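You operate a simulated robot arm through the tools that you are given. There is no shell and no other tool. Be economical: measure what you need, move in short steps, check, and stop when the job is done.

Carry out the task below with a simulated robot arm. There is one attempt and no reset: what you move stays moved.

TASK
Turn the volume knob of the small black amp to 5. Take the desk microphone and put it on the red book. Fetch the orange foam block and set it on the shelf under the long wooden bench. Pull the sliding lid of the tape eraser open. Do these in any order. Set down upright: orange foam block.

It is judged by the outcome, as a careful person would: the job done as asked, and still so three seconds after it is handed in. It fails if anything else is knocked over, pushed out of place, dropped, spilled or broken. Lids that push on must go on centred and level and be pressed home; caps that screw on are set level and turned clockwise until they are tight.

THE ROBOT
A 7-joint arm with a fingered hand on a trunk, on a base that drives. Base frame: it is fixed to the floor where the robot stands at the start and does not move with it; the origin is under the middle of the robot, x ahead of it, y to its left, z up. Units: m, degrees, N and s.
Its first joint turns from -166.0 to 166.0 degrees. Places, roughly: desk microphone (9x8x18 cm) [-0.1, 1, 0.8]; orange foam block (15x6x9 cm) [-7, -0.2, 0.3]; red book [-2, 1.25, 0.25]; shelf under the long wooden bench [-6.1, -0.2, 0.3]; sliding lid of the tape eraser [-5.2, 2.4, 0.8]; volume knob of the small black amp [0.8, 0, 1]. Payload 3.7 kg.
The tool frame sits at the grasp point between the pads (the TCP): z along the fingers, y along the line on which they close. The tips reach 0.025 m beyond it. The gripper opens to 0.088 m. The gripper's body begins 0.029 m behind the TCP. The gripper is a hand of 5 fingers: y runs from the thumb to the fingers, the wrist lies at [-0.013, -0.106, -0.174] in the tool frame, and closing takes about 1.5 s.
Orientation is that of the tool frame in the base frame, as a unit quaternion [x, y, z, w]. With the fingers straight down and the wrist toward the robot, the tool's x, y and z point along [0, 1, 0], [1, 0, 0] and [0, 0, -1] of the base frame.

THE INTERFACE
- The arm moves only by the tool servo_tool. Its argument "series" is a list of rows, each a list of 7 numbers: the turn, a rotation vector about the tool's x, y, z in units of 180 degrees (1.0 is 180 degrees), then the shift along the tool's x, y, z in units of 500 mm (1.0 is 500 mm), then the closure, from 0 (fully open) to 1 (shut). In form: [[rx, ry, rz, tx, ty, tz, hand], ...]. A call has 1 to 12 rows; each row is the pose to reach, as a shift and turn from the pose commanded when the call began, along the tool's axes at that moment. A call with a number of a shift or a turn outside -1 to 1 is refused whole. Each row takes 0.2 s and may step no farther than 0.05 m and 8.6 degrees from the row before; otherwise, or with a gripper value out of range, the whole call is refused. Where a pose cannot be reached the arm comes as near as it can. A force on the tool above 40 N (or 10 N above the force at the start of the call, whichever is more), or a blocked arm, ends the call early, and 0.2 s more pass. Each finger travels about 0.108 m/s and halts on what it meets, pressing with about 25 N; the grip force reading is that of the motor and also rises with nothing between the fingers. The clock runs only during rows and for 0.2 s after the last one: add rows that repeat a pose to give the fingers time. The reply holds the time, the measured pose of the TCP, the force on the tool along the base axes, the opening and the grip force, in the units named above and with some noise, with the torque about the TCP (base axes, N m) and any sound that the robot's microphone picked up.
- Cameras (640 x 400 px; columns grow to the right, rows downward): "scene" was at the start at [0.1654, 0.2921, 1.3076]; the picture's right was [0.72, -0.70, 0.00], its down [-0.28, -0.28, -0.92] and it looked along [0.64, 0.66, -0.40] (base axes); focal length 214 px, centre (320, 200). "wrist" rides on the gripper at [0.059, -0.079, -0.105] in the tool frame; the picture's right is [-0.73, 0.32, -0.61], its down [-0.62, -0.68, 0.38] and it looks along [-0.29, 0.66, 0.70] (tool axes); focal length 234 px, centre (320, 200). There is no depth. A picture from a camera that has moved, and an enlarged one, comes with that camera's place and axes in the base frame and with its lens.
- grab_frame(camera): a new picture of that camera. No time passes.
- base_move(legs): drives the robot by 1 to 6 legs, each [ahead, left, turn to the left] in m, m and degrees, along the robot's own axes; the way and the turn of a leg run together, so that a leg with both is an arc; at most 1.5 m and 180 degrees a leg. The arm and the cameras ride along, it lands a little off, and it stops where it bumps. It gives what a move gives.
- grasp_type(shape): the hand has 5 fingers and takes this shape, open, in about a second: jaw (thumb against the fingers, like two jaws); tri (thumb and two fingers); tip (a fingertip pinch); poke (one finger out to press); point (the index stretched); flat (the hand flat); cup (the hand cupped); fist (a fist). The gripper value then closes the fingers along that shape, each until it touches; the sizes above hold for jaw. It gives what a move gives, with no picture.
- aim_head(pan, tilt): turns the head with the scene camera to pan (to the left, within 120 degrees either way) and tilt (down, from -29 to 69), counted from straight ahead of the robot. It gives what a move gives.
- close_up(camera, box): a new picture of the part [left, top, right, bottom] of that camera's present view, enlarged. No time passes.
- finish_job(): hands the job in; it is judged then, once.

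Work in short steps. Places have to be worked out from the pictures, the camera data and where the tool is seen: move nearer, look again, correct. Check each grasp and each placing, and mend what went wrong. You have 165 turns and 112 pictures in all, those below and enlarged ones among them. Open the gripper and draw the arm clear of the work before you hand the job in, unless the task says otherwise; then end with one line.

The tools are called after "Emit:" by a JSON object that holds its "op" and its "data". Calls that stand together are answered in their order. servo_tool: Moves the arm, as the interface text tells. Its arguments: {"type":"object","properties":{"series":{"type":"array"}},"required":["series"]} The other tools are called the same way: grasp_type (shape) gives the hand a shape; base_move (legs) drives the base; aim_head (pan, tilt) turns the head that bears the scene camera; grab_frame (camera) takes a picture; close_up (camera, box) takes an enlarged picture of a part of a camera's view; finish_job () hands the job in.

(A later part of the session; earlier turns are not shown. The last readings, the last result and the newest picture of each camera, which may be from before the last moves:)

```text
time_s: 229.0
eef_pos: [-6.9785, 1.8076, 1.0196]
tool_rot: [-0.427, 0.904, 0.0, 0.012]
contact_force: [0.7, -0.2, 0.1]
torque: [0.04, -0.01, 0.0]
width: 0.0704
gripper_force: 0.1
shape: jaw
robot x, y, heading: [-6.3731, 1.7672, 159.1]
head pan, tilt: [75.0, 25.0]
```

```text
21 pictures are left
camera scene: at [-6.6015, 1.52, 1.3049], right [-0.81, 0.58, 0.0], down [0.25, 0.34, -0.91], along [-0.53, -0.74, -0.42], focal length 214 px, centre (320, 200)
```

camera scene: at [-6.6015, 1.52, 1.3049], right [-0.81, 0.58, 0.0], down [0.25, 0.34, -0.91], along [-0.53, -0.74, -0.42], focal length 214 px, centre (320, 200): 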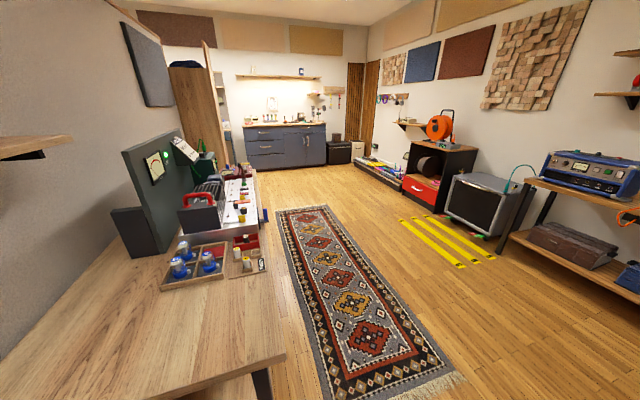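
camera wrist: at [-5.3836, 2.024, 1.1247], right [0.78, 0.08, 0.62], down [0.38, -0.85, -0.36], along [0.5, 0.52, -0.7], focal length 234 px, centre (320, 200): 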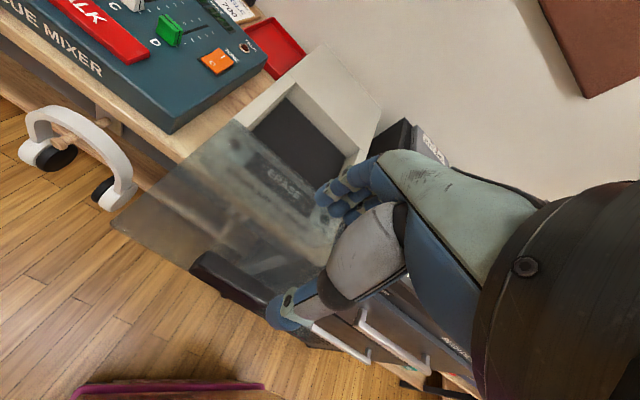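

There's a desk behind the partition, and the foam must be on its lower shelf, reached from the rug side. I'll drive around to face it.

Emit:
{"op": "base_move", "data": {"legs": [[0, 0, 21], [1.13, 0, 0], [0, 0, 78], [1.45, 0, 0], [0.25, 0, 0], [0, 0, 84]]}}

Emit:
{"op": "aim_head", "data": {"pan": 0, "tilt": 40}}

Emit:
{"op": "grab_frame", "data": {"camera": "scene"}}

```text
time_s: 251.0
eef_pos: [-7.2681, 0.1118, 1.0182]
tool_rot: [0.897, 0.443, -0.013, 0.0]
contact_force: [-0.4, 1.0, -0.8]
torque: [0.02, 0.01, 0.0]
width: 0.0701
gripper_force: 0.1
shape: jaw
robot x, y, heading: [-7.8732, 0.1292, -18.9]
head pan, tilt: [75.0, 25.0]
```

```text
time_s: 252.4
eef_pos: [-7.2687, 0.1109, 1.0178]
tool_rot: [0.896, 0.443, -0.012, 0.0]
contact_force: [1.0, 0.7, 0.2]
torque: [-0.02, -0.03, 0.01]
width: 0.0702
gripper_force: 0.1
shape: jaw
robot x, y, heading: [-7.8706, 0.1302, -18.4]
head pan, tilt: [0.0, 40.0]
```

```text
20 pictures are left
camera scene: at [-7.6245, 0.2838, 1.2816], right [-0.32, -0.95, 0.0], down [-0.61, 0.21, -0.77], along [0.73, -0.25, -0.64], focal length 214 px, centre (320, 200)
```

scene: 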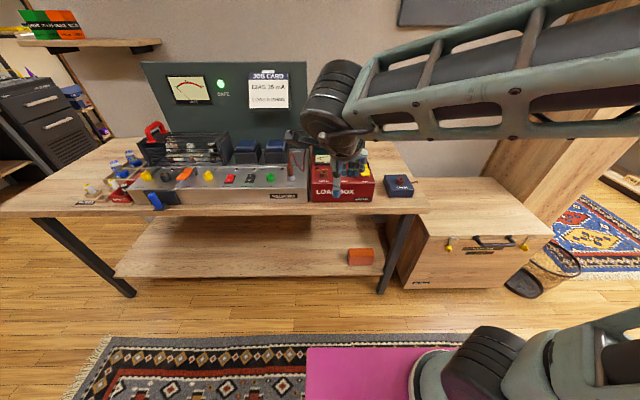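

The orange block is on the lower shelf near its front-right end. Zooming in.

Emit:
{"op": "close_up", "data": {"camera": "scene", "box": [296, 215, 424, 295]}}

```text
5.00 times, centred on (360, 255) of scene
camera zoom: at [-7.6245, 0.2838, 1.2816], right [-0.32, -0.95, 0.0], down [-0.61, 0.21, -0.77], along [0.73, -0.25, -0.64], focal length 1072 px, centre (120, -75)
```

zoom: 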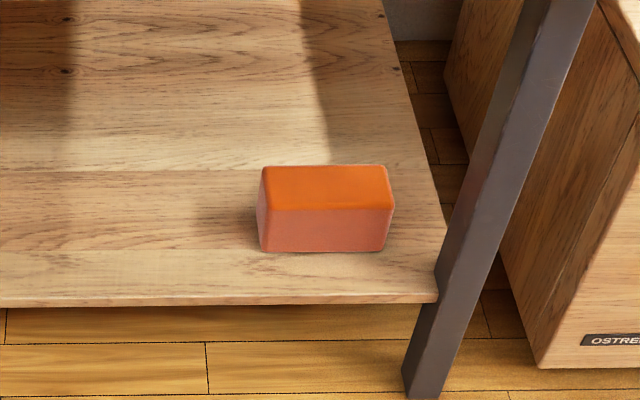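

The block (15 wide, 6 deep, 9 tall) is already standing upright. I'll grip it front-to-back from above and slide in under the desktop. First I'll align and start lowering in front of the desk.

Emit:
{"op": "servo_tool", "data": {"series": [[0, 0, -0.017, -0.05, 0.024, 0.06, 0], [0, 0, -0.034, -0.1, 0.048, 0.12, 0], [0, 0, -0.051, -0.15, 0.072, 0.18, 0], [0, 0, -0.068, -0.2, 0.096, 0.24, 0], [0, 0, -0.085, -0.25, 0.12, 0.3, 0], [0, 0, -0.1045, -0.3, 0.144, 0.36, 0], [0, 0, -0.1045, -0.314, 0.149, 0.42, 0], [0, 0, -0.1045, -0.314, 0.149, 0.5, 0], [0, 0, -0.1045, -0.314, 0.149, 0.5, 0]]}}

```text
time_s: 254.4
eef_pos: [-7.2552, -0.0642, 0.8051]
tool_rot: [0.812, 0.583, -0.012, -0.003]
contact_force: [0.7, 0.3, -0.1]
torque: [-0.02, -0.01, 0.02]
width: 0.0876
gripper_force: 0.1
shape: jaw
out of reach, approached as far as the arm can: row 6, 7, 8, 9
robot x, y, heading: [-7.8692, 0.1282, -18.6]
head pan, tilt: [0.0, 40.0]
```

The arm can't fold that close. I'll back the base 25 cm, lower there, and use the base to move in.

Emit:
{"op": "base_move", "data": {"legs": [[-0.25, 0, 0]]}}

Emit:
{"op": "servo_tool", "data": {"series": [[0, 0, 0, 0, 0.04, 0.06, 0], [0, 0, 0, 0, 0.08, 0.12, 0], [0, 0, 0, 0, 0.12, 0.18, 0], [0, 0, 0, 0, 0.16, 0.25, 0], [0, 0, 0, 0, 0.16, 0.33, 0], [0, 0, 0, 0, 0.16, 0.41, 0], [0, 0, 0, 0, 0.16, 0.49, 0], [0, 0, 0, 0, 0.16, 0.57, 0], [0, 0, 0, 0, 0.16, 0.65, 0], [0, 0, 0, 0, 0.16, 0.73, 0], [0, 0, 0, 0, 0.16, 0.77, 0], [0, 0, 0, 0, 0.16, 0.77, 0]]}}

Emit:
{"op": "grab_frame", "data": {"camera": "wrist"}}

```text
time_s: 256.3
eef_pos: [-7.4921, 0.0173, 0.8055]
tool_rot: [0.812, 0.584, -0.012, -0.002]
contact_force: [-0.4, 0.3, 0.2]
torque: [0.01, -0.04, -0.01]
width: 0.0879
gripper_force: 0.0
shape: jaw
robot x, y, heading: [-8.1086, 0.2133, -18.8]
head pan, tilt: [0.0, 40.0]
```

```text
time_s: 258.9
eef_pos: [-7.4248, -0.0115, 0.419]
tool_rot: [0.813, 0.583, -0.012, -0.002]
contact_force: [0.0, 0.2, -0.2]
torque: [0.04, -0.02, 0.01]
width: 0.0876
gripper_force: 0.1
shape: jaw
robot x, y, heading: [-8.1088, 0.207, -18.8]
head pan, tilt: [0.0, 40.0]
```

```text
18 pictures are left
camera wrist: at [-7.4771, 0.0703, 0.5244], right [0.09, -0.78, 0.61], down [-0.85, -0.38, -0.36], along [0.51, -0.49, -0.7], focal length 234 px, centre (320, 200)
```

wrist: 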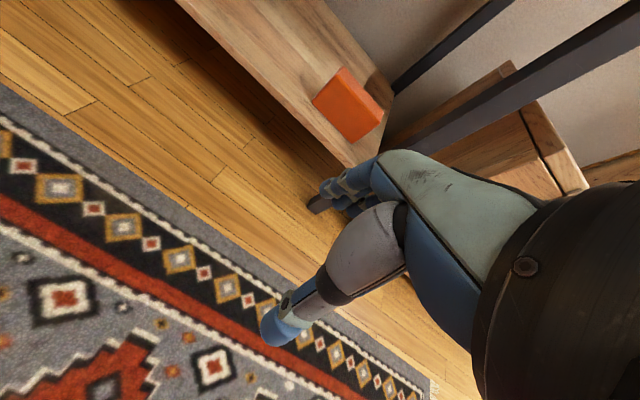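

The block is at about (−7.046, −0.144), height 0.255–0.345, and the hand is laterally aligned. I'll drive the base forward to bring the hand over it, above its top.

Emit:
{"op": "base_move", "data": {"legs": [[0.27, 0, 0]]}}

Emit:
{"op": "grab_frame", "data": {"camera": "wrist"}}

```text
time_s: 260.8
eef_pos: [-7.1763, -0.0983, 0.4182]
tool_rot: [0.813, 0.582, -0.013, -0.002]
contact_force: [0.3, 1.0, 0.0]
torque: [-0.02, 0.0, 0.0]
width: 0.0879
gripper_force: 0.1
shape: jaw
robot x, y, heading: [-7.8626, 0.1257, -19.0]
head pan, tilt: [0.0, 40.0]
```

```text
17 pictures are left
camera wrist: at [-7.2288, -0.0163, 0.5246], right [0.09, -0.78, 0.61], down [-0.85, -0.37, -0.36], along [0.51, -0.49, -0.7], focal length 234 px, centre (320, 200)
```

wrist: 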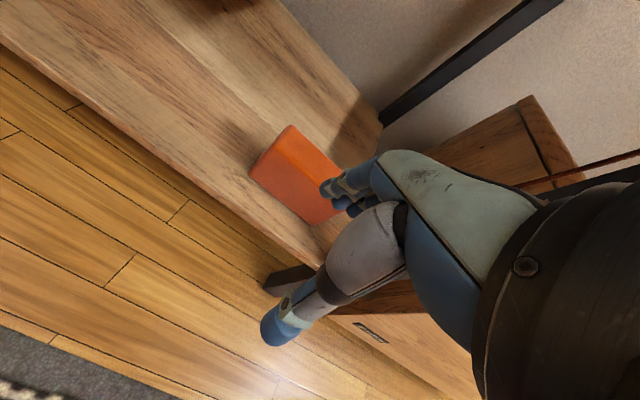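

Parallax between the two wrist views puts the block lower: shelf about 0.215, top about 0.305, centre (−7.012, −0.172). I'll slide the hand in above it.

Emit:
{"op": "servo_tool", "data": {"series": [[0, 0, 0, 0, 0, 0.05, 0], [0, 0, 0, 0, 0.03, 0.09, 0], [0, 0, 0, -0.007, 0.1, 0.09, 0], [0, 0, 0, -0.014, 0.17, 0.09, 0], [0, 0, 0, -0.021, 0.24, 0.09, 0], [0, 0, 0, -0.028, 0.3, 0.09, 0], [0, 0, 0, -0.033, 0.358, 0.09, 0], [0, 0, 0, -0.033, 0.358, 0.09, 0]]}}

Emit:
{"op": "grab_frame", "data": {"camera": "wrist"}}

```text
time_s: 262.3
eef_pos: [-7.1417, -0.1157, 0.3517]
tool_rot: [0.803, 0.588, -0.071, -0.069]
contact_force: [0.3, -0.6, 0.2]
torque: [-0.02, 0.02, -0.01]
width: 0.0877
gripper_force: 0.1
shape: jaw
robot x, y, heading: [-7.8743, 0.136, -18.7]
head pan, tilt: [0.0, 40.0]
stopped in row 7: the arm was blocked; the commanded pose is now the measured one
```

```text
16 pictures are left
camera wrist: at [-7.1769, -0.0399, 0.4692], right [0.2, -0.81, 0.56], down [-0.9, -0.38, -0.23], along [0.39, -0.45, -0.8], focal length 234 px, centre (320, 200)
```

wrist: 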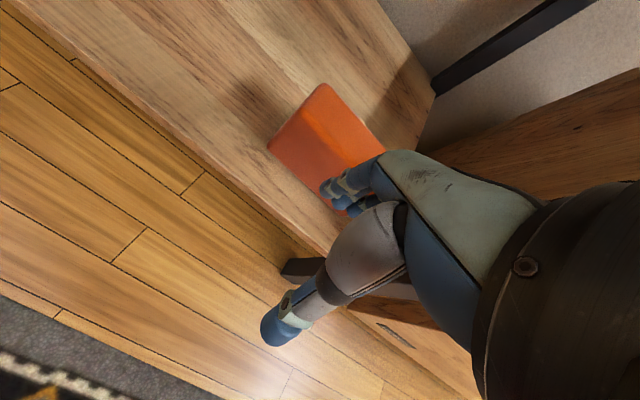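

Blocked. I'll check where the arm touches.

Emit:
{"op": "grab_frame", "data": {"camera": "scene"}}

```text
15 pictures are left
camera scene: at [-7.6334, 0.292, 1.2828], right [-0.32, -0.95, 0.0], down [-0.6, 0.2, -0.77], along [0.73, -0.24, -0.64], focal length 214 px, centre (320, 200)
```

scene: 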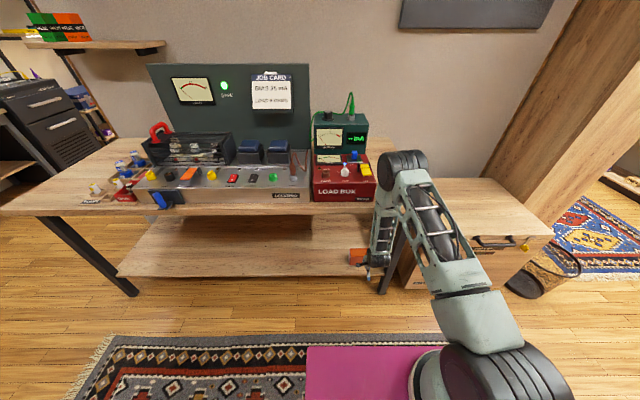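

The elbow is folded high, so the forearm hits the desk edge. I'll back off, extend the arm further forward and flat, then move in with the base.

Emit:
{"op": "base_move", "data": {"legs": [[-0.3, 0, 0]]}}

Emit:
{"op": "servo_tool", "data": {"series": [[-0.0309, 0.005, 0, 0, 0.06, 0, 0], [-0.0618, 0.0105, 0, 0, 0.12, 0, 0], [-0.0618, 0.0105, 0, 0, 0.2, 0, 0], [-0.0618, 0.0105, 0, 0, 0.28, 0, 0], [-0.0618, 0.0105, 0, 0, 0.36, 0, 0], [-0.0618, 0.0105, 0, 0, 0.4, 0, 0], [-0.0618, 0.0105, 0, 0, 0.4, 0, 0]]}}

Emit:
{"op": "grab_frame", "data": {"camera": "scene"}}

```text
time_s: 264.3
eef_pos: [-7.423, -0.0281, 0.3423]
tool_rot: [0.804, 0.586, -0.073, -0.072]
contact_force: [0.3, -0.1, 0.9]
torque: [0.02, 0.01, 0.01]
width: 0.0879
gripper_force: 0.1
shape: jaw
robot x, y, heading: [-8.1557, 0.2276, -18.4]
head pan, tilt: [0.0, 40.0]
```

```text
time_s: 265.9
eef_pos: [-7.2364, -0.0872, 0.3025]
tool_rot: [0.808, 0.589, 0.0, -0.002]
contact_force: [-0.7, -0.4, 0.5]
torque: [0.0, 0.0, -0.01]
width: 0.088
gripper_force: 0.1
shape: jaw
robot x, y, heading: [-8.1547, 0.2295, -18.6]
head pan, tilt: [0.0, 40.0]
```

```text
14 pictures are left
camera scene: at [-7.9061, 0.3831, 1.2816], right [-0.32, -0.95, 0.0], down [-0.61, 0.21, -0.77], along [0.73, -0.25, -0.64], focal length 214 px, centre (320, 200)
```

scene: 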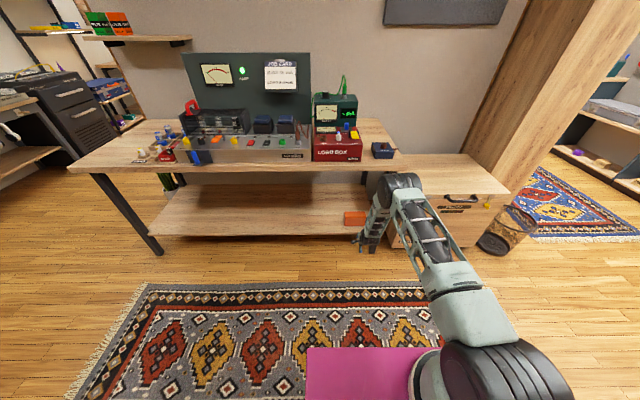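

The navy box is untouched. The vertical wrist link is too tall to fit under the desk, so I'll tilt the hand about 50° sideways (coming from the left) while keeping the grip axis front-to-back. That lowers the link.

Emit:
{"op": "servo_tool", "data": {"series": [[0, 0, 0, 0, 0, -0.08, 0], [0, 0, 0, 0, 0, -0.16, 0], [0, -0.046, 0, 0, 0, -0.22, 0], [0, -0.092, 0, 0, 0, -0.22, 0], [0, -0.139, 0, 0, 0, -0.22, 0], [0, -0.185, 0, 0, 0, -0.22, 0], [0, -0.232, 0, 0, 0, -0.22, 0], [0, -0.278, 0, 0, 0, -0.22, 0], [0, -0.278, 0, 0, 0, -0.22, 0]]}}

Emit:
{"op": "base_move", "data": {"legs": [[0, 0.2, 0]]}}

Emit:
{"op": "grab_frame", "data": {"camera": "scene"}}

```text
time_s: 267.9
eef_pos: [-7.2338, -0.0867, 0.413]
tool_rot: [0.731, 0.535, -0.343, 0.246]
contact_force: [0.4, 0.4, -0.2]
torque: [0.01, -0.01, 0.0]
width: 0.0878
gripper_force: 0.0
shape: jaw
robot x, y, heading: [-8.1568, 0.2302, -18.5]
head pan, tilt: [0.0, 40.0]
```

```text
time_s: 269.5
eef_pos: [-7.1715, 0.0983, 0.4147]
tool_rot: [0.732, 0.534, -0.344, 0.247]
contact_force: [-0.1, 0.6, -0.5]
torque: [-0.01, 0.02, -0.02]
width: 0.0882
gripper_force: 0.1
shape: jaw
robot x, y, heading: [-8.0901, 0.4175, -18.6]
head pan, tilt: [0.0, 40.0]
```

```text
13 pictures are left
camera scene: at [-7.8417, 0.5708, 1.2816], right [-0.32, -0.95, 0.0], down [-0.61, 0.21, -0.77], along [0.72, -0.25, -0.64], focal length 214 px, centre (320, 200)
```

scene: 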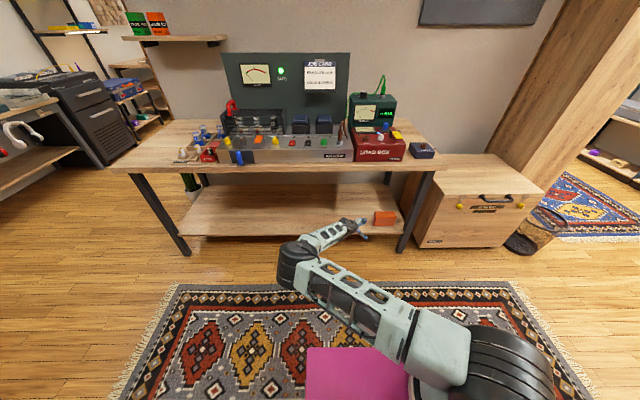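

Excellent: the arm is now low and flat with plenty of clearance. I'll drive forward 23.5 cm so the hand sits just left of the block.

Emit:
{"op": "base_move", "data": {"legs": [[0.235, 0, 0]]}}

Emit:
{"op": "grab_frame", "data": {"camera": "wrist"}}

```text
time_s: 271.3
eef_pos: [-6.952, 0.0248, 0.4136]
tool_rot: [0.732, 0.535, -0.344, 0.246]
contact_force: [0.3, 0.3, -0.6]
torque: [0.03, -0.01, 0.0]
width: 0.0878
gripper_force: 0.0
shape: jaw
robot x, y, heading: [-7.875, 0.3458, -19.0]
head pan, tilt: [0.0, 40.0]
```

```text
12 pictures are left
camera wrist: at [-6.9906, 0.1608, 0.4382], right [0.31, -0.1, 0.94], down [-0.86, -0.45, 0.24], along [0.4, -0.89, -0.23], focal length 234 px, centre (320, 200)
```

wrist: 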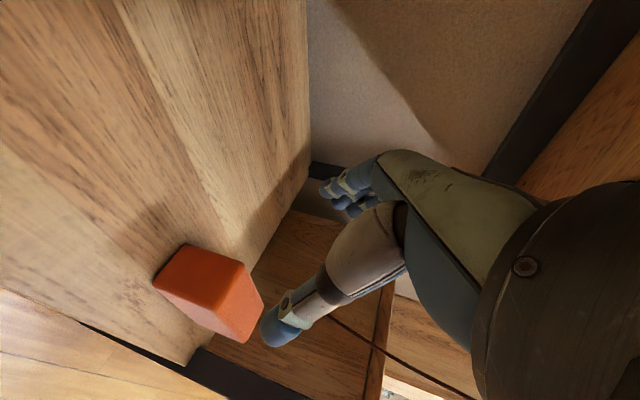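

The view confirms the alignment: a straight 20 cm advance along the fingers brings the block's end into the jaw. Advancing.

Emit:
{"op": "servo_tool", "data": {"series": [[0, 0, 0, 0, 0.001, 0.07, 0], [0, 0, 0, -0.002, 0.002, 0.14, 0], [0, 0, 0, -0.004, 0.004, 0.21, 0], [0, 0, 0, -0.006, 0.006, 0.28, 0], [0, 0, 0, -0.007, 0.006, 0.33, 0], [0, 0, 0, -0.007, 0.006, 0.37, 0], [0, 0, 0, -0.007, 0.006, 0.4, 0], [0, 0, 0, -0.007, 0.006, 0.4, 0]]}}

Emit:
{"op": "grab_frame", "data": {"camera": "wrist"}}

```text
time_s: 273.1
eef_pos: [-6.9988, -0.1247, 0.2891]
tool_rot: [0.732, 0.535, -0.343, 0.245]
contact_force: [-0.7, 0.0, -0.1]
torque: [-0.02, -0.04, -0.01]
width: 0.088
gripper_force: 0.0
shape: jaw
robot x, y, heading: [-7.8771, 0.3409, -18.9]
head pan, tilt: [0.0, 40.0]
```

```text
11 pictures are left
camera wrist: at [-7.0364, 0.0117, 0.3123], right [0.31, -0.1, 0.94], down [-0.86, -0.45, 0.24], along [0.4, -0.89, -0.23], focal length 234 px, centre (320, 200)
```

wrist: 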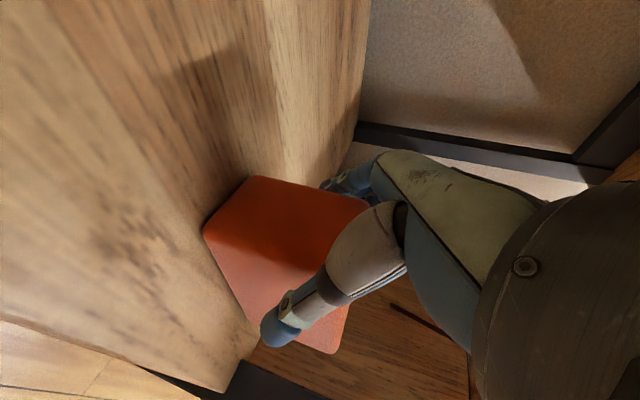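

The block end is between thumb and fingers. Closing gently.

Emit:
{"op": "servo_tool", "data": {"series": [[0, 0, 0, 0, 0, 0, 0.15], [0, 0, 0, 0, 0, 0, 0.3], [0, 0, 0, 0, 0, 0, 0.45], [0, 0, 0, 0, 0, 0, 0.6], [0, 0, 0, 0, 0, 0, 0.6], [0, 0, 0, 0, 0, 0, 0.6]]}}

```text
time_s: 274.5
eef_pos: [-6.9996, -0.1258, 0.2873]
tool_rot: [0.732, 0.534, -0.344, 0.247]
contact_force: [-0.7, 0.5, 0.8]
torque: [0.0, 0.1, -0.03]
width: 0.0536
gripper_force: 24.6
shape: jaw
robot x, y, heading: [-7.8716, 0.3402, -19.1]
head pan, tilt: [0.0, 40.0]
```

Gripped at 54 mm. Lifting 8 cm.

Emit:
{"op": "servo_tool", "data": {"series": [[0, 0, 0, -0.03, 0, -0.026, 0.65], [0, 0, 0, -0.06, 0, -0.052, 0.65], [0, 0, 0, -0.09, 0, -0.078, 0.65], [0, 0, 0, -0.123, -0.001, -0.103, 0.65], [0, 0, 0, -0.123, -0.001, -0.103, 0.65]]}}

Emit:
{"op": "grab_frame", "data": {"camera": "wrist"}}

```text
time_s: 275.7
eef_pos: [-6.9994, -0.124, 0.3681]
tool_rot: [0.732, 0.534, -0.344, 0.247]
contact_force: [0.7, -0.2, 0.0]
torque: [0.0, 0.0, 0.03]
width: 0.0534
gripper_force: 24.7
shape: jaw
robot x, y, heading: [-7.8727, 0.3427, -18.7]
head pan, tilt: [0.0, 40.0]
```

```text
10 pictures are left
camera wrist: at [-7.0366, 0.0127, 0.3919], right [0.31, -0.1, 0.94], down [-0.86, -0.45, 0.24], along [0.4, -0.89, -0.23], focal length 234 px, centre (320, 200)
```

wrist: 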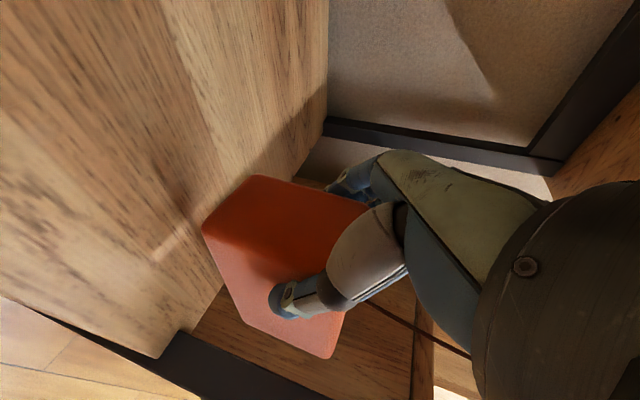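

The block is held upright. I'll shift left slightly to clear the desk leg, back out, then raise and retract the arm for travel.

Emit:
{"op": "base_move", "data": {"legs": [[0, 0.1, 0], [-0.6, 0, 0]]}}

Emit:
{"op": "servo_tool", "data": {"series": [[0, 0, 0, -0.07, -0.02, -0.06, 0.65], [0, 0, 0, -0.14, -0.04, -0.12, 0.65], [0, 0, 0, -0.21, -0.08, -0.17, 0.65], [0, 0, 0, -0.27, -0.12, -0.225, 0.65], [0, 0, 0, -0.33, -0.16, -0.275, 0.65], [0, 0, 0, -0.39, -0.2, -0.325, 0.65], [0, 0, 0, -0.45, -0.24, -0.375, 0.65], [0, 0, 0, -0.51, -0.28, -0.425, 0.65], [0, 0, 0, -0.57, -0.32, -0.475, 0.65], [0, 0, 0, -0.57, -0.36, -0.475, 0.65], [0, 0, 0, -0.57, -0.4, -0.475, 0.65], [0, 0, 0, -0.57, -0.4, -0.475, 0.65]]}}

```text
time_s: 279.8
eef_pos: [-7.5303, 0.1644, 0.3669]
tool_rot: [0.73, 0.538, -0.343, 0.247]
contact_force: [-0.2, -0.2, -0.7]
torque: [0.05, -0.04, 0.04]
width: 0.0537
gripper_force: 25.0
shape: jaw
robot x, y, heading: [-8.4049, 0.624, -18.7]
head pan, tilt: [0.0, 40.0]
```

```text
time_s: 282.4
eef_pos: [-7.7184, 0.2215, 0.7403]
tool_rot: [0.73, 0.538, -0.343, 0.247]
contact_force: [0.5, 0.0, -1.1]
torque: [-0.01, -0.02, 0.01]
width: 0.0534
gripper_force: 24.7
shape: jaw
robot x, y, heading: [-8.4018, 0.6267, -18.7]
head pan, tilt: [0.0, 40.0]
```

Holding the block at 0.74 m. I'll drive back around the bench end on the same route as before.

Emit:
{"op": "base_move", "data": {"legs": [[0, 0, 66], [1.33, 0, 0], [0, 0, -38.7], [1.14, 0, 0]]}}

```text
time_s: 299.1
eef_pos: [-5.6206, 1.7694, 0.7413]
tool_rot: [0.582, 0.694, -0.275, 0.321]
contact_force: [0.1, 0.1, -0.3]
torque: [0.03, -0.01, 0.06]
width: 0.0528
gripper_force: 25.2
shape: jaw
robot x, y, heading: [-6.4175, 1.8106, 9.1]
head pan, tilt: [0.0, 40.0]
```

Clear so far. Continuing past the plant, then turning around in open floor to face the bench front.

Emit:
{"op": "base_move", "data": {"legs": [[0, 0, -29.6], [1.35, 0, 0], [0.9, 0, 0], [0, 0, -90], [0, 0, -88], [0, 0.75, 0]]}}

Emit:
{"op": "aim_head", "data": {"pan": 0, "tilt": 35}}

Emit:
{"op": "grab_frame", "data": {"camera": "scene"}}

```text
time_s: 323.0
eef_pos: [-5.2116, 0.7478, 0.7408]
tool_rot: [-0.528, 0.737, 0.242, 0.346]
contact_force: [0.4, -0.4, -0.2]
torque: [-0.03, 0.0, 0.01]
width: 0.0522
gripper_force: 24.8
shape: jaw
robot x, y, heading: [-4.5323, 0.3251, 160.0]
head pan, tilt: [0.0, 40.0]
```

```text
time_s: 323.6
eef_pos: [-5.2116, 0.7482, 0.7404]
tool_rot: [-0.526, 0.738, 0.243, 0.347]
contact_force: [0.3, -0.2, -0.9]
torque: [-0.01, -0.01, 0.0]
width: 0.0522
gripper_force: 25.3
shape: jaw
robot x, y, heading: [-4.5325, 0.3266, 160.0]
head pan, tilt: [0.0, 35.0]
```

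```text
9 pictures are left
camera scene: at [-4.7871, 0.1805, 1.2891], right [0.34, 0.94, 0.0], down [0.54, -0.2, -0.82], along [-0.77, 0.28, -0.57], focal length 214 px, centre (320, 200)
```

scene: 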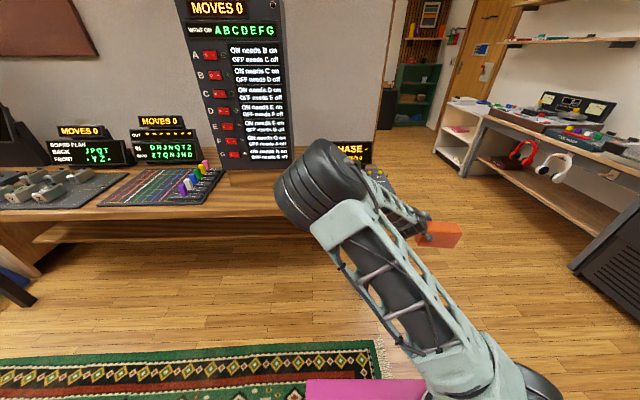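

The bench is ahead with its shelf visible and the block held at the right. I'll sidestep left 25 cm to be clear of the end leg, then lower in front of the bench.

Emit:
{"op": "base_move", "data": {"legs": [[-0.05, 0, 1.5], [0, 0.25, 0]]}}

Emit:
{"op": "servo_tool", "data": {"series": [[0, 0, 0, 0.07, 0.01, 0.059, 0.65], [0, 0, 0, 0.14, 0.02, 0.117, 0.65], [0, 0, 0, 0.21, 0.03, 0.176, 0.65], [0, 0, 0, 0.28, 0.04, 0.234, 0.65], [0, 0, 0, 0.35, 0.05, 0.293, 0.65], [0, 0, 0, 0.42, 0.06, 0.352, 0.65], [0, 0, 0, 0.49, 0.07, 0.41, 0.65], [0, 0, 0, 0.52, 0.08, 0.435, 0.65], [0, 0, 0, 0.52, 0.08, 0.435, 0.65]]}}

Emit:
{"op": "grab_frame", "data": {"camera": "scene"}}

```text
time_s: 326.0
eef_pos: [-5.2565, 0.4725, 0.7392]
tool_rot: [-0.537, 0.73, 0.248, 0.343]
contact_force: [0.4, 0.4, 0.1]
torque: [0.02, -0.01, 0.02]
width: 0.0523
gripper_force: 25.1
shape: jaw
robot x, y, heading: [-4.5665, 0.0713, 161.6]
head pan, tilt: [0.0, 35.0]
```

```text
time_s: 328.0
eef_pos: [-5.2918, 0.4837, 0.4006]
tool_rot: [-0.537, 0.73, 0.248, 0.342]
contact_force: [0.4, 0.6, -0.7]
torque: [-0.02, -0.01, 0.01]
width: 0.0519
gripper_force: 24.9
shape: jaw
robot x, y, heading: [-4.5633, 0.0731, 161.4]
head pan, tilt: [0.0, 35.0]
```

```text
8 pictures are left
camera scene: at [-4.8148, -0.0827, 1.2892], right [0.32, 0.95, 0.0], down [0.54, -0.18, -0.82], along [-0.78, 0.26, -0.57], focal length 214 px, centre (320, 200)
```

scene: 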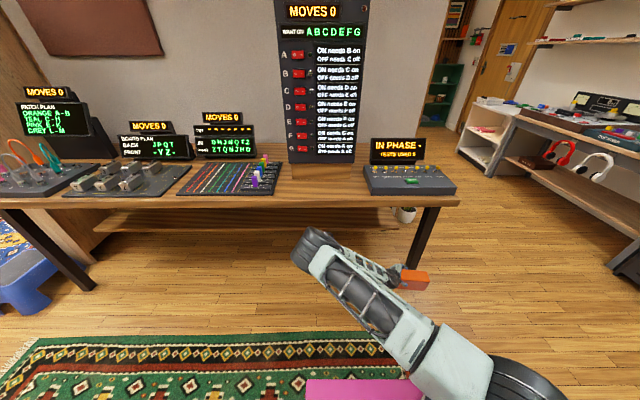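

The elbow would hit the bench edge in this pose. I'll yaw the hand so the block points into the shelf, like the mic placement, and so the arm trails behind. First I'll back up 12 cm.

Emit:
{"op": "base_move", "data": {"legs": [[-0.12, 0, 0]]}}

Emit:
{"op": "servo_tool", "data": {"series": [[-0.0348, -0.0003, -0.0292, 0, 0, 0, 0.65], [-0.0696, -0.0006, -0.0585, 0, 0, 0, 0.65], [-0.1045, -0.0008, -0.0877, 0, 0, 0, 0.65], [-0.1393, -0.001, -0.1169, 0, 0, 0, 0.65], [-0.1741, -0.0014, -0.1461, 0, 0, 0, 0.65], [-0.2089, -0.0016, -0.1754, 0, 0, 0, 0.65], [-0.2437, -0.002, -0.2046, 0, 0, 0, 0.65], [-0.2785, -0.0022, -0.2338, 0, 0, 0, 0.65], [-0.3134, -0.0025, -0.263, 0, 0, 0, 0.65], [-0.3482, -0.0028, -0.2923, 0, 0, 0, 0.65], [-0.383, -0.003, -0.3215, 0, 0, 0, 0.65], [-0.383, -0.003, -0.3215, 0, 0, 0, 0.65]]}}

Emit:
{"op": "grab_frame", "data": {"camera": "wrist"}}

```text
time_s: 329.3
eef_pos: [-5.1756, 0.4477, 0.4008]
tool_rot: [-0.538, 0.73, 0.248, 0.342]
contact_force: [0.2, -1.0, -0.2]
torque: [0.0, 0.02, -0.02]
width: 0.0522
gripper_force: 25.0
shape: jaw
robot x, y, heading: [-4.4519, 0.0286, 161.6]
head pan, tilt: [0.0, 35.0]
```

```text
time_s: 331.9
eef_pos: [-5.1753, 0.4473, 0.4012]
tool_rot: [0.896, -0.136, -0.417, -0.067]
contact_force: [0.2, -0.3, -0.4]
torque: [0.0, -0.05, 0.01]
width: 0.0518
gripper_force: 25.5
shape: jaw
robot x, y, heading: [-4.4524, 0.0302, 161.3]
head pan, tilt: [0.0, 35.0]
```

```text
7 pictures are left
camera wrist: at [-5.0374, 0.4864, 0.4255], right [-0.1, -0.31, 0.94], down [-0.46, 0.86, 0.23], along [-0.88, -0.41, -0.23], focal length 234 px, centre (320, 200)
```

wrist: 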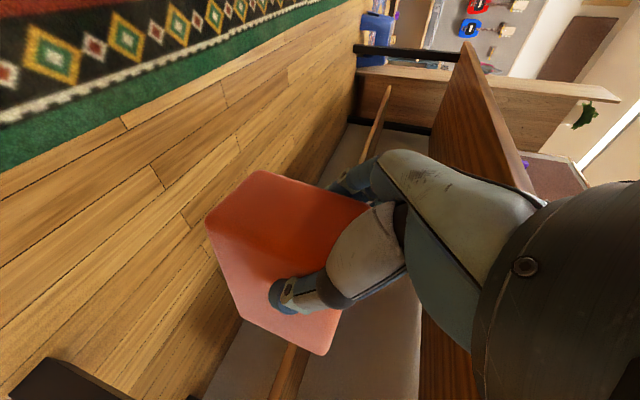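

The shelf comes out at z ≈ 0.32, with its front edge about 0.28 m behind the bench's front legs. I'll raise 3 cm, move partway forward, sidestep left away from the leg, then take a look.

Emit:
{"op": "servo_tool", "data": {"series": [[0, 0, 0, -0.023, 0, -0.019, 0.65], [0, 0, 0, -0.046, 0, -0.0385, 0.65], [0, 0, 0, -0.046, 0, -0.0385, 0.65]]}}

Emit:
{"op": "base_move", "data": {"legs": [[0.15, 0, 0], [0, 0.15, 0], [0.2, 0, 0]]}}

Emit:
{"op": "grab_frame", "data": {"camera": "wrist"}}

```text
time_s: 332.7
eef_pos: [-5.1736, 0.4462, 0.431]
tool_rot: [0.897, -0.137, -0.416, -0.066]
contact_force: [0.5, -0.6, -0.9]
torque: [0.0, -0.03, -0.03]
width: 0.052
gripper_force: 25.4
shape: jaw
robot x, y, heading: [-4.4476, 0.0324, 161.4]
head pan, tilt: [0.0, 35.0]
```

```text
time_s: 336.1
eef_pos: [-5.484, 0.3904, 0.4347]
tool_rot: [0.901, -0.148, -0.403, -0.068]
contact_force: [-0.5, -0.4, 0.2]
torque: [-0.01, -0.05, 0.02]
width: 0.0522
gripper_force: 25.2
shape: jaw
robot x, y, heading: [-4.7818, -0.017, 161.6]
head pan, tilt: [0.0, 35.0]
stopped in leg 3: the robot was blocked; the commanded pose is now the measured one
```

```text
6 pictures are left
camera wrist: at [-5.3468, 0.4275, 0.4631], right [-0.13, -0.3, 0.95], down [-0.45, 0.87, 0.21], along [-0.89, -0.39, -0.25], focal length 234 px, centre (320, 200)
```

wrist: 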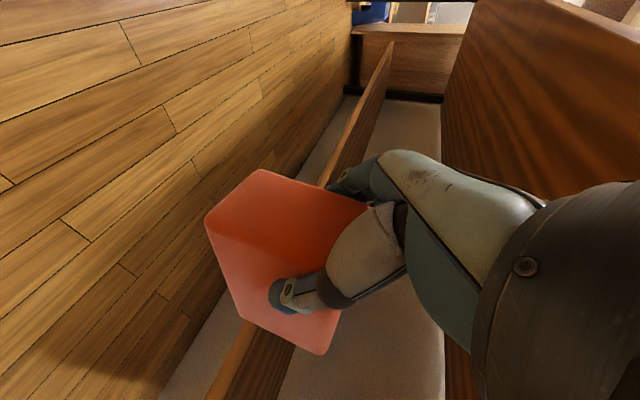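

Something on the arm touched. I'll check the side view before going further.

Emit:
{"op": "close_up", "data": {"camera": "scene", "box": [240, 120, 560, 320]}}

```text
2.00 times, centred on (400, 220) of scene
camera zoom: at [-5.0225, -0.1713, 1.29], right [0.32, 0.95, 0.0], down [0.54, -0.18, -0.82], along [-0.78, 0.26, -0.57], focal length 429 px, centre (160, 160)
```

zoom: 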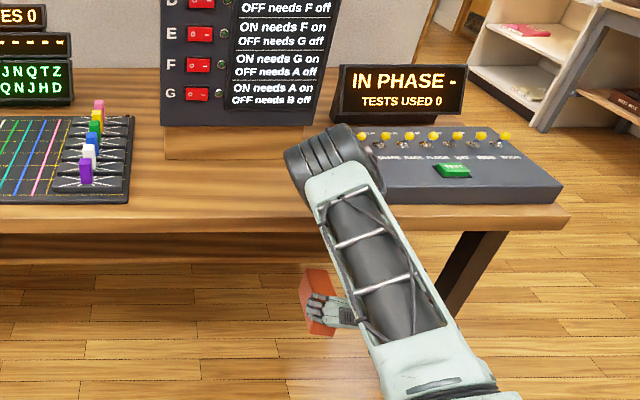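

The elbow is up over the bench top, next to the "IN PHASE" device, so I must back out. As with the mic, I'll extend the arm further forward so it lies flat, then insert again.

Emit:
{"op": "base_move", "data": {"legs": [[-0.38, 0, 0]]}}

Emit:
{"op": "servo_tool", "data": {"series": [[0, -0.005, 0, -0.038, 0.043, 0.042, 0.65], [0, -0.0105, 0, -0.076, 0.087, 0.084, 0.65], [0, -0.0105, 0, -0.113, 0.13, 0.126, 0.65], [0, -0.0105, 0, -0.15, 0.173, 0.168, 0.65], [0, -0.0105, 0, -0.188, 0.217, 0.21, 0.65], [0, -0.0105, 0, -0.226, 0.26, 0.252, 0.65], [0, -0.0105, 0, -0.226, 0.26, 0.252, 0.65]]}}

Emit:
{"op": "grab_frame", "data": {"camera": "scene"}}

```text
time_s: 338.1
eef_pos: [-5.2056, 0.3027, 0.4284]
tool_rot: [0.902, -0.149, -0.399, -0.066]
contact_force: [-0.2, -0.4, -0.1]
torque: [0.03, 0.0, 0.02]
width: 0.0519
gripper_force: 24.9
shape: jaw
robot x, y, heading: [-4.5025, -0.1036, 161.3]
head pan, tilt: [0.0, 35.0]
stopped in leg 1: the robot was blocked; the commanded pose is now the measured one
```

```text
time_s: 339.7
eef_pos: [-5.4092, 0.2323, 0.4258]
tool_rot: [0.896, -0.147, -0.414, -0.068]
contact_force: [0.4, 0.9, -0.4]
torque: [0.0, -0.02, -0.01]
width: 0.0517
gripper_force: 24.9
shape: jaw
robot x, y, heading: [-4.4991, -0.1064, 161.3]
head pan, tilt: [0.0, 35.0]
```

```text
4 pictures are left
camera scene: at [-4.7509, -0.256, 1.2892], right [0.32, 0.95, 0.0], down [0.54, -0.18, -0.82], along [-0.78, 0.26, -0.57], focal length 214 px, centre (320, 200)
```

scene: 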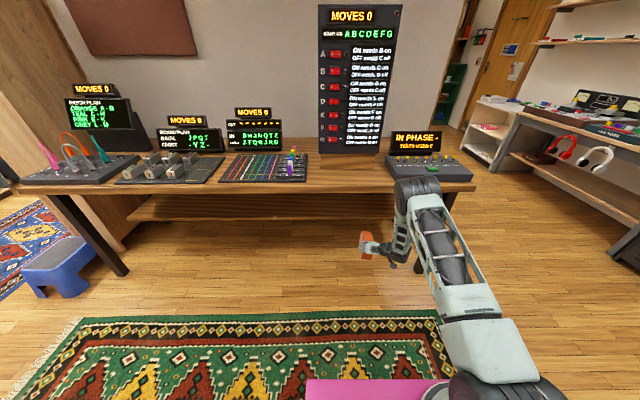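

The elbow-up posture can't go deep under the bench. The earlier sideways posture keeps the arm low, and tilting the hand flatter lowers it further. I'll rotate back to the sideways posture, pulling back a little.

Emit:
{"op": "servo_tool", "data": {"series": [[0, 0, 0, 0.078, 0, -0.0915, 0.65], [0, 0, 0, 0.156, 0, -0.183, 0.65], [0.0381, 0, 0.0325, 0.156, 0, -0.183, 0.65], [0.0762, 0, 0.065, 0.156, 0, -0.183, 0.65], [0.1143, 0, 0.0974, 0.156, 0, -0.183, 0.65], [0.1524, 0, 0.1298, 0.156, 0, -0.183, 0.65], [0.1905, 0, 0.1623, 0.156, 0, -0.183, 0.65], [0.2286, 0, 0.1947, 0.156, 0, -0.183, 0.65], [0.2667, 0, 0.2272, 0.156, 0, -0.183, 0.65], [0.3048, 0, 0.2596, 0.156, 0, -0.183, 0.65], [0.3429, 0, 0.292, 0.156, 0, -0.183, 0.65], [0.381, 0, 0.3245, 0.156, 0, -0.183, 0.65]]}}

```text
refused: row 1 steps farther than a row can; nothing moved
```

I'll combine the shift and the rotation more gradually.

Emit:
{"op": "servo_tool", "data": {"series": [[0, 0, 0, 0.052, 0, -0.061, 0.65], [0.0347, 0, 0.0295, 0.104, 0, -0.122, 0.65], [0.0693, 0, 0.059, 0.156, 0, -0.183, 0.65], [0.104, 0, 0.0885, 0.156, 0, -0.183, 0.65], [0.1386, 0, 0.118, 0.156, 0, -0.183, 0.65], [0.1733, 0, 0.1475, 0.156, 0, -0.183, 0.65], [0.2079, 0, 0.177, 0.156, 0, -0.183, 0.65], [0.2426, 0, 0.2065, 0.156, 0, -0.183, 0.65], [0.2772, 0, 0.236, 0.156, 0, -0.183, 0.65], [0.3119, 0, 0.2655, 0.156, 0, -0.183, 0.65], [0.3465, 0, 0.295, 0.156, 0, -0.183, 0.65], [0.381, 0, 0.3245, 0.156, 0, -0.183, 0.65]]}}

```text
time_s: 342.3
eef_pos: [-5.2935, 0.1961, 0.4276]
tool_rot: [-0.528, 0.739, 0.244, 0.34]
contact_force: [0.7, 0.5, -0.4]
torque: [-0.03, -0.02, 0.01]
width: 0.0517
gripper_force: 25.4
shape: jaw
robot x, y, heading: [-4.5035, -0.1022, 161.6]
head pan, tilt: [0.0, 35.0]
```

Back in the sideways posture. Now I'll tilt the hand 25° flatter and view the arm.

Emit:
{"op": "servo_tool", "data": {"series": [[0, -0.035, 0, 0, 0, 0, 0.65], [0, -0.07, 0, 0, 0, 0, 0.65], [0, -0.105, 0, 0, 0, 0, 0.65], [0, -0.139, 0, 0, 0, 0, 0.65], [0, -0.139, 0, 0, 0, 0, 0.65]]}}

Emit:
{"op": "close_up", "data": {"camera": "scene", "box": [140, 120, 524, 360]}}

```text
time_s: 343.5
eef_pos: [-5.2931, 0.1963, 0.4261]
tool_rot: [-0.463, 0.647, 0.353, 0.493]
contact_force: [-0.4, 0.4, -0.3]
torque: [-0.05, -0.01, 0.01]
width: 0.0517
gripper_force: 25.3
shape: jaw
robot x, y, heading: [-4.4992, -0.1079, 161.5]
head pan, tilt: [0.0, 35.0]
```

```text
1.67 times, centred on (332, 240) of scene
camera zoom: at [-4.7509, -0.2561, 1.2892], right [0.32, 0.95, 0.0], down [0.54, -0.18, -0.82], along [-0.78, 0.26, -0.57], focal length 358 px, centre (300, 133)
```

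zoom: 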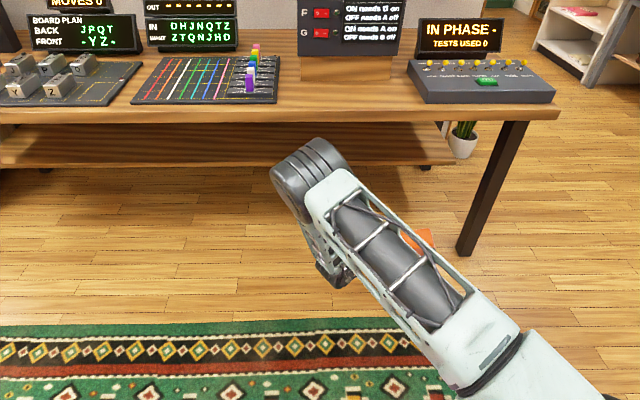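

The arm goes flat only when extended, as it was at the grasp. From this view the leg is at (−5.445, 0.74), the underside at ≈0.645, the shelf edge 0.19 m behind the leg line, and the shelf top at ≈0.32. I'll extend forward and right to the same posture as the grasp.

Emit:
{"op": "servo_tool", "data": {"series": [[0, 0, 0, 0, 0, 0, 0.65]]}}

```text
time_s: 343.9
eef_pos: [-5.2943, 0.1948, 0.4266]
tool_rot: [-0.463, 0.646, 0.353, 0.493]
contact_force: [0.0, 0.1, -0.6]
torque: [0.0, -0.01, -0.02]
width: 0.0519
gripper_force: 24.3
shape: jaw
robot x, y, heading: [-4.501, -0.1051, 161.6]
head pan, tilt: [0.0, 35.0]
```

Emit:
{"op": "servo_tool", "data": {"series": [[0, 0, 0, -0.0136, 0.052, 0.05, 0.65], [0, 0, 0, -0.027, 0.104, 0.099, 0.65], [0, 0, 0, -0.041, 0.156, 0.149, 0.65], [0, 0, 0, -0.054, 0.208, 0.198, 0.65], [0, 0, 0, -0.068, 0.26, 0.248, 0.65], [0, 0, 0, -0.068, 0.26, 0.248, 0.65]]}}

Emit:
{"op": "close_up", "data": {"camera": "scene", "box": [140, 120, 524, 360]}}

```text
time_s: 345.3
eef_pos: [-5.3739, 0.3584, 0.4278]
tool_rot: [-0.464, 0.647, 0.352, 0.492]
contact_force: [-0.2, 0.1, 0.0]
torque: [-0.01, 0.01, -0.02]
width: 0.0518
gripper_force: 25.0
shape: jaw
robot x, y, heading: [-4.5048, -0.1028, 161.9]
head pan, tilt: [0.0, 35.0]
```

```text
1.67 times, centred on (332, 240) of scene
camera zoom: at [-4.7509, -0.256, 1.2892], right [0.32, 0.95, 0.0], down [0.54, -0.18, -0.82], along [-0.78, 0.26, -0.57], focal length 358 px, centre (300, 133)
```

zoom: 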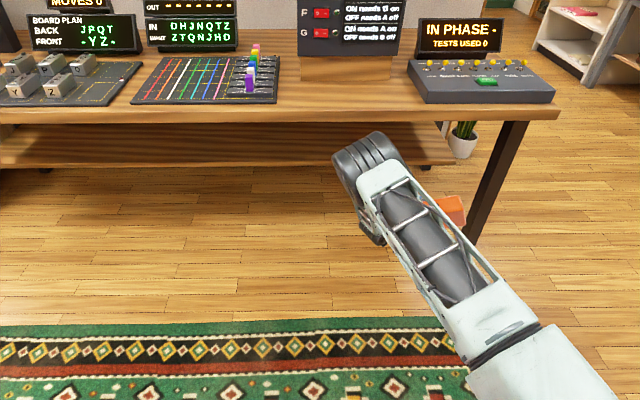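

The elbow swivelled up during the yaw detour. I'll unwind by tilting the hand to vertical and back, as I did before the grasp, to recover the low-elbow posture.

Emit:
{"op": "servo_tool", "data": {"series": [[0, 0.042, 0, 0, 0, 0, 0.65], [0, 0.084, 0, 0, 0, 0, 0.65], [0, 0.126, 0, 0, 0, 0, 0.65], [0, 0.168, 0, 0, 0, 0, 0.65], [0, 0.21, 0, 0, 0, 0, 0.65], [0, 0.252, 0, 0, 0, 0, 0.65], [0, 0.294, 0, 0, 0, 0, 0.65], [0, 0.336, 0, 0, 0, 0, 0.65], [0, 0.378, 0, 0, 0, 0, 0.65], [0, 0.417, 0, 0, 0, 0, 0.65], [0, 0.417, 0, 0, 0, 0, 0.65]]}}

Emit:
{"op": "servo_tool", "data": {"series": [[0, -0.046, 0, 0, 0, 0, 0.65], [0, -0.092, 0, 0, 0, 0, 0.65], [0, -0.139, 0, 0, 0, 0, 0.65], [0, -0.185, 0, 0, 0, 0, 0.65], [0, -0.232, 0, 0, 0, 0, 0.65], [0, -0.278, 0, 0, 0, 0, 0.65], [0, -0.278, 0, 0, 0, 0, 0.65]]}}

Emit:
{"op": "close_up", "data": {"camera": "scene", "box": [140, 120, 524, 360]}}

```text
time_s: 347.7
eef_pos: [-5.376, 0.3589, 0.4267]
tool_rot: [-0.582, 0.813, -0.003, -0.004]
contact_force: [0.2, 0.1, -0.3]
torque: [-0.02, 0.02, -0.01]
width: 0.0516
gripper_force: 25.1
shape: jaw
robot x, y, heading: [-4.5021, -0.1002, 161.4]
head pan, tilt: [0.0, 35.0]
```

```text
time_s: 349.3
eef_pos: [-5.3753, 0.3586, 0.4263]
tool_rot: [-0.53, 0.737, 0.245, 0.34]
contact_force: [-0.1, -0.2, -0.8]
torque: [0.0, 0.02, -0.01]
width: 0.0519
gripper_force: 25.0
shape: jaw
robot x, y, heading: [-4.5028, -0.104, 161.3]
head pan, tilt: [0.0, 35.0]
```

```text
1.67 times, centred on (332, 240) of scene
camera zoom: at [-4.751, -0.2562, 1.2892], right [0.32, 0.95, 0.0], down [0.54, -0.18, -0.82], along [-0.78, 0.26, -0.57], focal length 358 px, centre (300, 133)
```

zoom: 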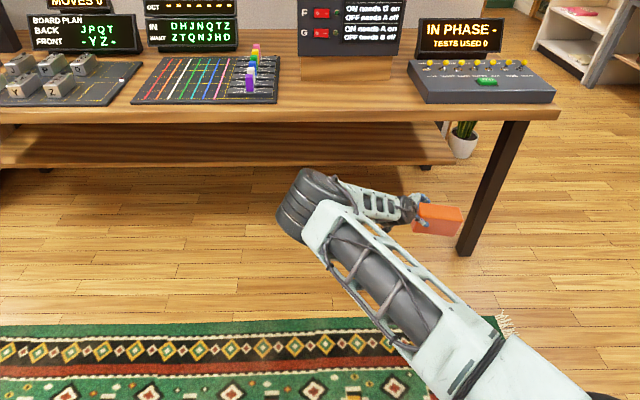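

The low-elbow posture is back and the block is level. I'll tilt 22° flatter for more clearance and drive in partway.

Emit:
{"op": "servo_tool", "data": {"series": [[0, -0.04, 0, 0, 0, 0, 0.65], [0, -0.08, 0, 0, 0, 0, 0.65], [0, -0.122, 0, 0, 0, 0, 0.65], [0, -0.122, 0, 0, 0, 0, 0.65]]}}

Emit:
{"op": "base_move", "data": {"legs": [[0.22, 0, 0]]}}

```text
time_s: 350.3
eef_pos: [-5.3751, 0.3579, 0.4277]
tool_rot: [-0.473, 0.66, 0.34, 0.475]
contact_force: [0.7, 0.6, -0.8]
torque: [-0.03, 0.02, 0.0]
width: 0.0515
gripper_force: 24.9
shape: jaw
robot x, y, heading: [-4.5008, -0.1024, 161.4]
head pan, tilt: [0.0, 35.0]
```

```text
time_s: 351.9
eef_pos: [-5.5821, 0.4304, 0.4261]
tool_rot: [-0.473, 0.66, 0.34, 0.475]
contact_force: [-0.2, 0.0, -0.7]
torque: [-0.06, -0.02, -0.01]
width: 0.0516
gripper_force: 24.8
shape: jaw
robot x, y, heading: [-4.7099, -0.0303, 161.4]
head pan, tilt: [0.0, 35.0]
```

No contact. Driving in the remaining 22 cm.

Emit:
{"op": "base_move", "data": {"legs": [[0.11, 0, 0], [0.12, 0, 0]]}}

```text
time_s: 354.0
eef_pos: [-5.7981, 0.5057, 0.4271]
tool_rot: [-0.471, 0.66, 0.34, 0.476]
contact_force: [-0.3, -1.1, 0.2]
torque: [-0.05, 0.03, 0.01]
width: 0.0519
gripper_force: 25.3
shape: jaw
robot x, y, heading: [-4.9262, 0.0427, 161.0]
head pan, tilt: [0.0, 35.0]
```

The block is above the shelf (about 7 cm behind its front edge by my estimate). Now lowering gently until contact.

Emit:
{"op": "servo_tool", "data": {"series": [[0, 0, 0, 0.019, 0, 0.0063, 0.65], [0, 0, 0, 0.038, 0, 0.0126, 0.65], [0, 0, 0, 0.038, 0, 0.0126, 0.65]]}}

Emit:
{"op": "servo_tool", "data": {"series": [[0, 0, 0, 0.0095, 0, 0.0032, 0.65], [0, 0, 0, 0.019, 0, 0.0063, 0.65], [0, 0, 0, 0.019, 0, 0.0063, 0.65]]}}

```text
time_s: 354.8
eef_pos: [-5.7984, 0.5068, 0.4065]
tool_rot: [-0.472, 0.661, 0.339, 0.475]
contact_force: [-0.2, 0.0, -0.9]
torque: [0.0, -0.01, -0.02]
width: 0.0518
gripper_force: 25.0
shape: jaw
robot x, y, heading: [-4.927, 0.0379, 161.2]
head pan, tilt: [0.0, 35.0]
```

```text
time_s: 355.6
eef_pos: [-5.7996, 0.5072, 0.3961]
tool_rot: [-0.472, 0.66, 0.34, 0.475]
contact_force: [0.0, 1.0, 2.4]
torque: [-0.02, 0.05, 0.0]
width: 0.0517
gripper_force: 25.0
shape: jaw
robot x, y, heading: [-4.927, 0.0408, 161.0]
head pan, tilt: [0.0, 35.0]
```

First contact at the predicted height. I'll confirm with another 4 mm.

Emit:
{"op": "servo_tool", "data": {"series": [[0, 0, 0, 0.004, 0, 0.0013, 0.65], [0, 0, 0, 0.008, 0, 0.0026, 0.65], [0, 0, 0, 0.008, 0, 0.0026, 0.65]]}}

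```text
time_s: 356.4
eef_pos: [-5.7986, 0.506, 0.3938]
tool_rot: [-0.471, 0.661, 0.339, 0.476]
contact_force: [-5.5, 2.2, 9.4]
torque: [0.09, 0.06, 0.05]
width: 0.0518
gripper_force: 25.0
shape: jaw
robot x, y, heading: [-4.9295, 0.041, 160.9]
head pan, tilt: [0.0, 35.0]
```

Firmly on the shelf. I'll untilt the hand 10° to reduce the block's tilt, then release.

Emit:
{"op": "servo_tool", "data": {"series": [[0, 0.014, 0, -0.006, 0, -0.002, 0.65], [0, 0.028, 0, -0.01, 0, -0.003, 0.65], [0, 0.042, 0, -0.012, 0, -0.004, 0.65], [0, 0.055, 0, -0.012, 0, -0.004, 0.65], [0, 0.055, 0, -0.012, 0, -0.004, 0.65]]}}

```text
time_s: 357.6
eef_pos: [-5.7987, 0.5057, 0.3986]
tool_rot: [-0.499, 0.699, 0.298, 0.417]
contact_force: [0.6, -0.2, -0.3]
torque: [-0.01, 0.0, 0.02]
width: 0.0514
gripper_force: 25.2
shape: jaw
robot x, y, heading: [-4.9249, 0.0357, 161.3]
head pan, tilt: [0.0, 35.0]
```

No load and clear. I'll untilt another 9° so the block is nearly level.

Emit:
{"op": "servo_tool", "data": {"series": [[0, 0.012, 0, 0, 0, 0, 0.65], [0, 0.024, 0, 0, 0, 0, 0.65], [0, 0.036, 0, 0, 0, 0, 0.65], [0, 0.05, 0, 0, 0, 0, 0.65], [0, 0.05, 0, 0, 0, 0, 0.65]]}}

```text
time_s: 358.2
eef_pos: [-5.7907, 0.5009, 0.3857]
tool_rot: [-0.518, 0.694, 0.289, 0.408]
contact_force: [-6.8, -0.1, 23.8]
torque: [0.54, 0.19, -0.11]
width: 0.0524
gripper_force: 24.7
shape: jaw
robot x, y, heading: [-4.9226, 0.0394, 161.3]
head pan, tilt: [0.0, 35.0]
stopped in row 3: the force on the tool passed its limit at 45 N (the readings are from after the stop); the commanded pose is now the measured one
```

The arm touched the underside. I'll revert that last tilt and lift slightly to unload.

Emit:
{"op": "servo_tool", "data": {"series": [[0, -0.015, 0, -0.009, 0, -0.005, 0.65], [0, -0.03, 0, -0.018, 0, -0.01, 0.65], [0, -0.03, 0, -0.018, 0, -0.01, 0.65]]}}

```text
time_s: 359.0
eef_pos: [-5.788, 0.502, 0.3934]
tool_rot: [-0.503, 0.676, 0.31, 0.44]
contact_force: [-0.2, -0.5, -0.9]
torque: [0.01, 0.0, 0.04]
width: 0.052
gripper_force: 25.2
shape: jaw
robot x, y, heading: [-4.9216, 0.0437, 161.3]
head pan, tilt: [0.0, 35.0]
```

Unloaded; the block is tilted about 15° with its near bottom edge on the shelf. Opening the fingers to let it settle flat.

Emit:
{"op": "servo_tool", "data": {"series": [[0, 0, 0, 0, 0, 0, 0.45], [0, 0, 0, 0, 0, 0, 0.35], [0, 0, 0, 0, 0, 0, 0.3], [0, 0, 0, 0, 0, 0, 0.25], [0, 0, 0, 0, 0, 0, 0.15], [0, 0, 0, 0, 0, 0, 0], [0, 0, 0, 0, 0, 0, 0], [0, 0, 0, 0, 0, 0, 0]]}}

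```text
time_s: 360.8
eef_pos: [-5.7887, 0.5024, 0.3934]
tool_rot: [-0.504, 0.676, 0.31, 0.44]
contact_force: [0.0, 0.3, 0.5]
torque: [0.04, 0.01, 0.03]
width: 0.0876
gripper_force: 0.1
shape: jaw
robot x, y, heading: [-4.9219, 0.042, 161.5]
head pan, tilt: [0.0, 35.0]
```

Released with no load. I'll withdraw the hand horizontally to the left, off the block's end, and look with the last picture.

Emit:
{"op": "servo_tool", "data": {"series": [[0, 0, 0, 0.02, 0, -0.043, 0], [0, 0, 0, 0.04, 0.001, -0.087, 0], [0, 0, 0, 0.06, 0.002, -0.13, 0], [0, 0, 0, 0.08, 0.003, -0.173, 0], [0, 0, 0, 0.1, 0.003, -0.216, 0], [0, 0, 0, 0.1176, 0.004, -0.254, 0], [0, 0, 0, 0.1176, 0.004, -0.254, 0]]}}

Emit:
{"op": "grab_frame", "data": {"camera": "wrist"}}

```text
time_s: 362.4
eef_pos: [-5.8319, 0.3683, 0.396]
tool_rot: [-0.504, 0.676, 0.309, 0.44]
contact_force: [0.6, -0.2, 0.1]
torque: [-0.01, 0.01, -0.03]
width: 0.0877
gripper_force: 0.0
shape: jaw
robot x, y, heading: [-4.9232, 0.0402, 161.5]
head pan, tilt: [0.0, 35.0]
```

```text
0 pictures are left
camera wrist: at [-5.7915, 0.2297, 0.389], right [-0.4, -0.13, 0.91], down [0.82, 0.38, 0.42], along [-0.4, 0.92, -0.05], focal length 234 px, centre (320, 200)
```

wrist: 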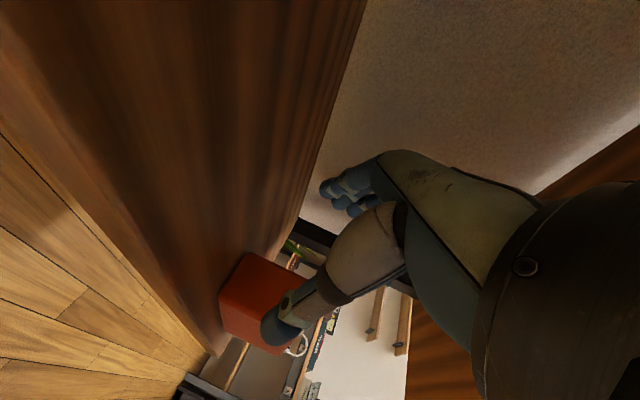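

The block stands upright on the shelf with its base flat and the hand clear. I'll back straight out from under the bench.

Emit:
{"op": "base_move", "data": {"legs": [[-0.36, 0, 0]]}}

```text
time_s: 364.7
eef_pos: [-5.4857, 0.255, 0.3945]
tool_rot: [-0.502, 0.677, 0.308, 0.441]
contact_force: [0.3, 0.1, 0.2]
torque: [0.0, -0.01, 0.0]
width: 0.0876
gripper_force: 0.1
shape: jaw
robot x, y, heading: [-4.5797, -0.0779, 161.0]
head pan, tilt: [0.0, 35.0]
```

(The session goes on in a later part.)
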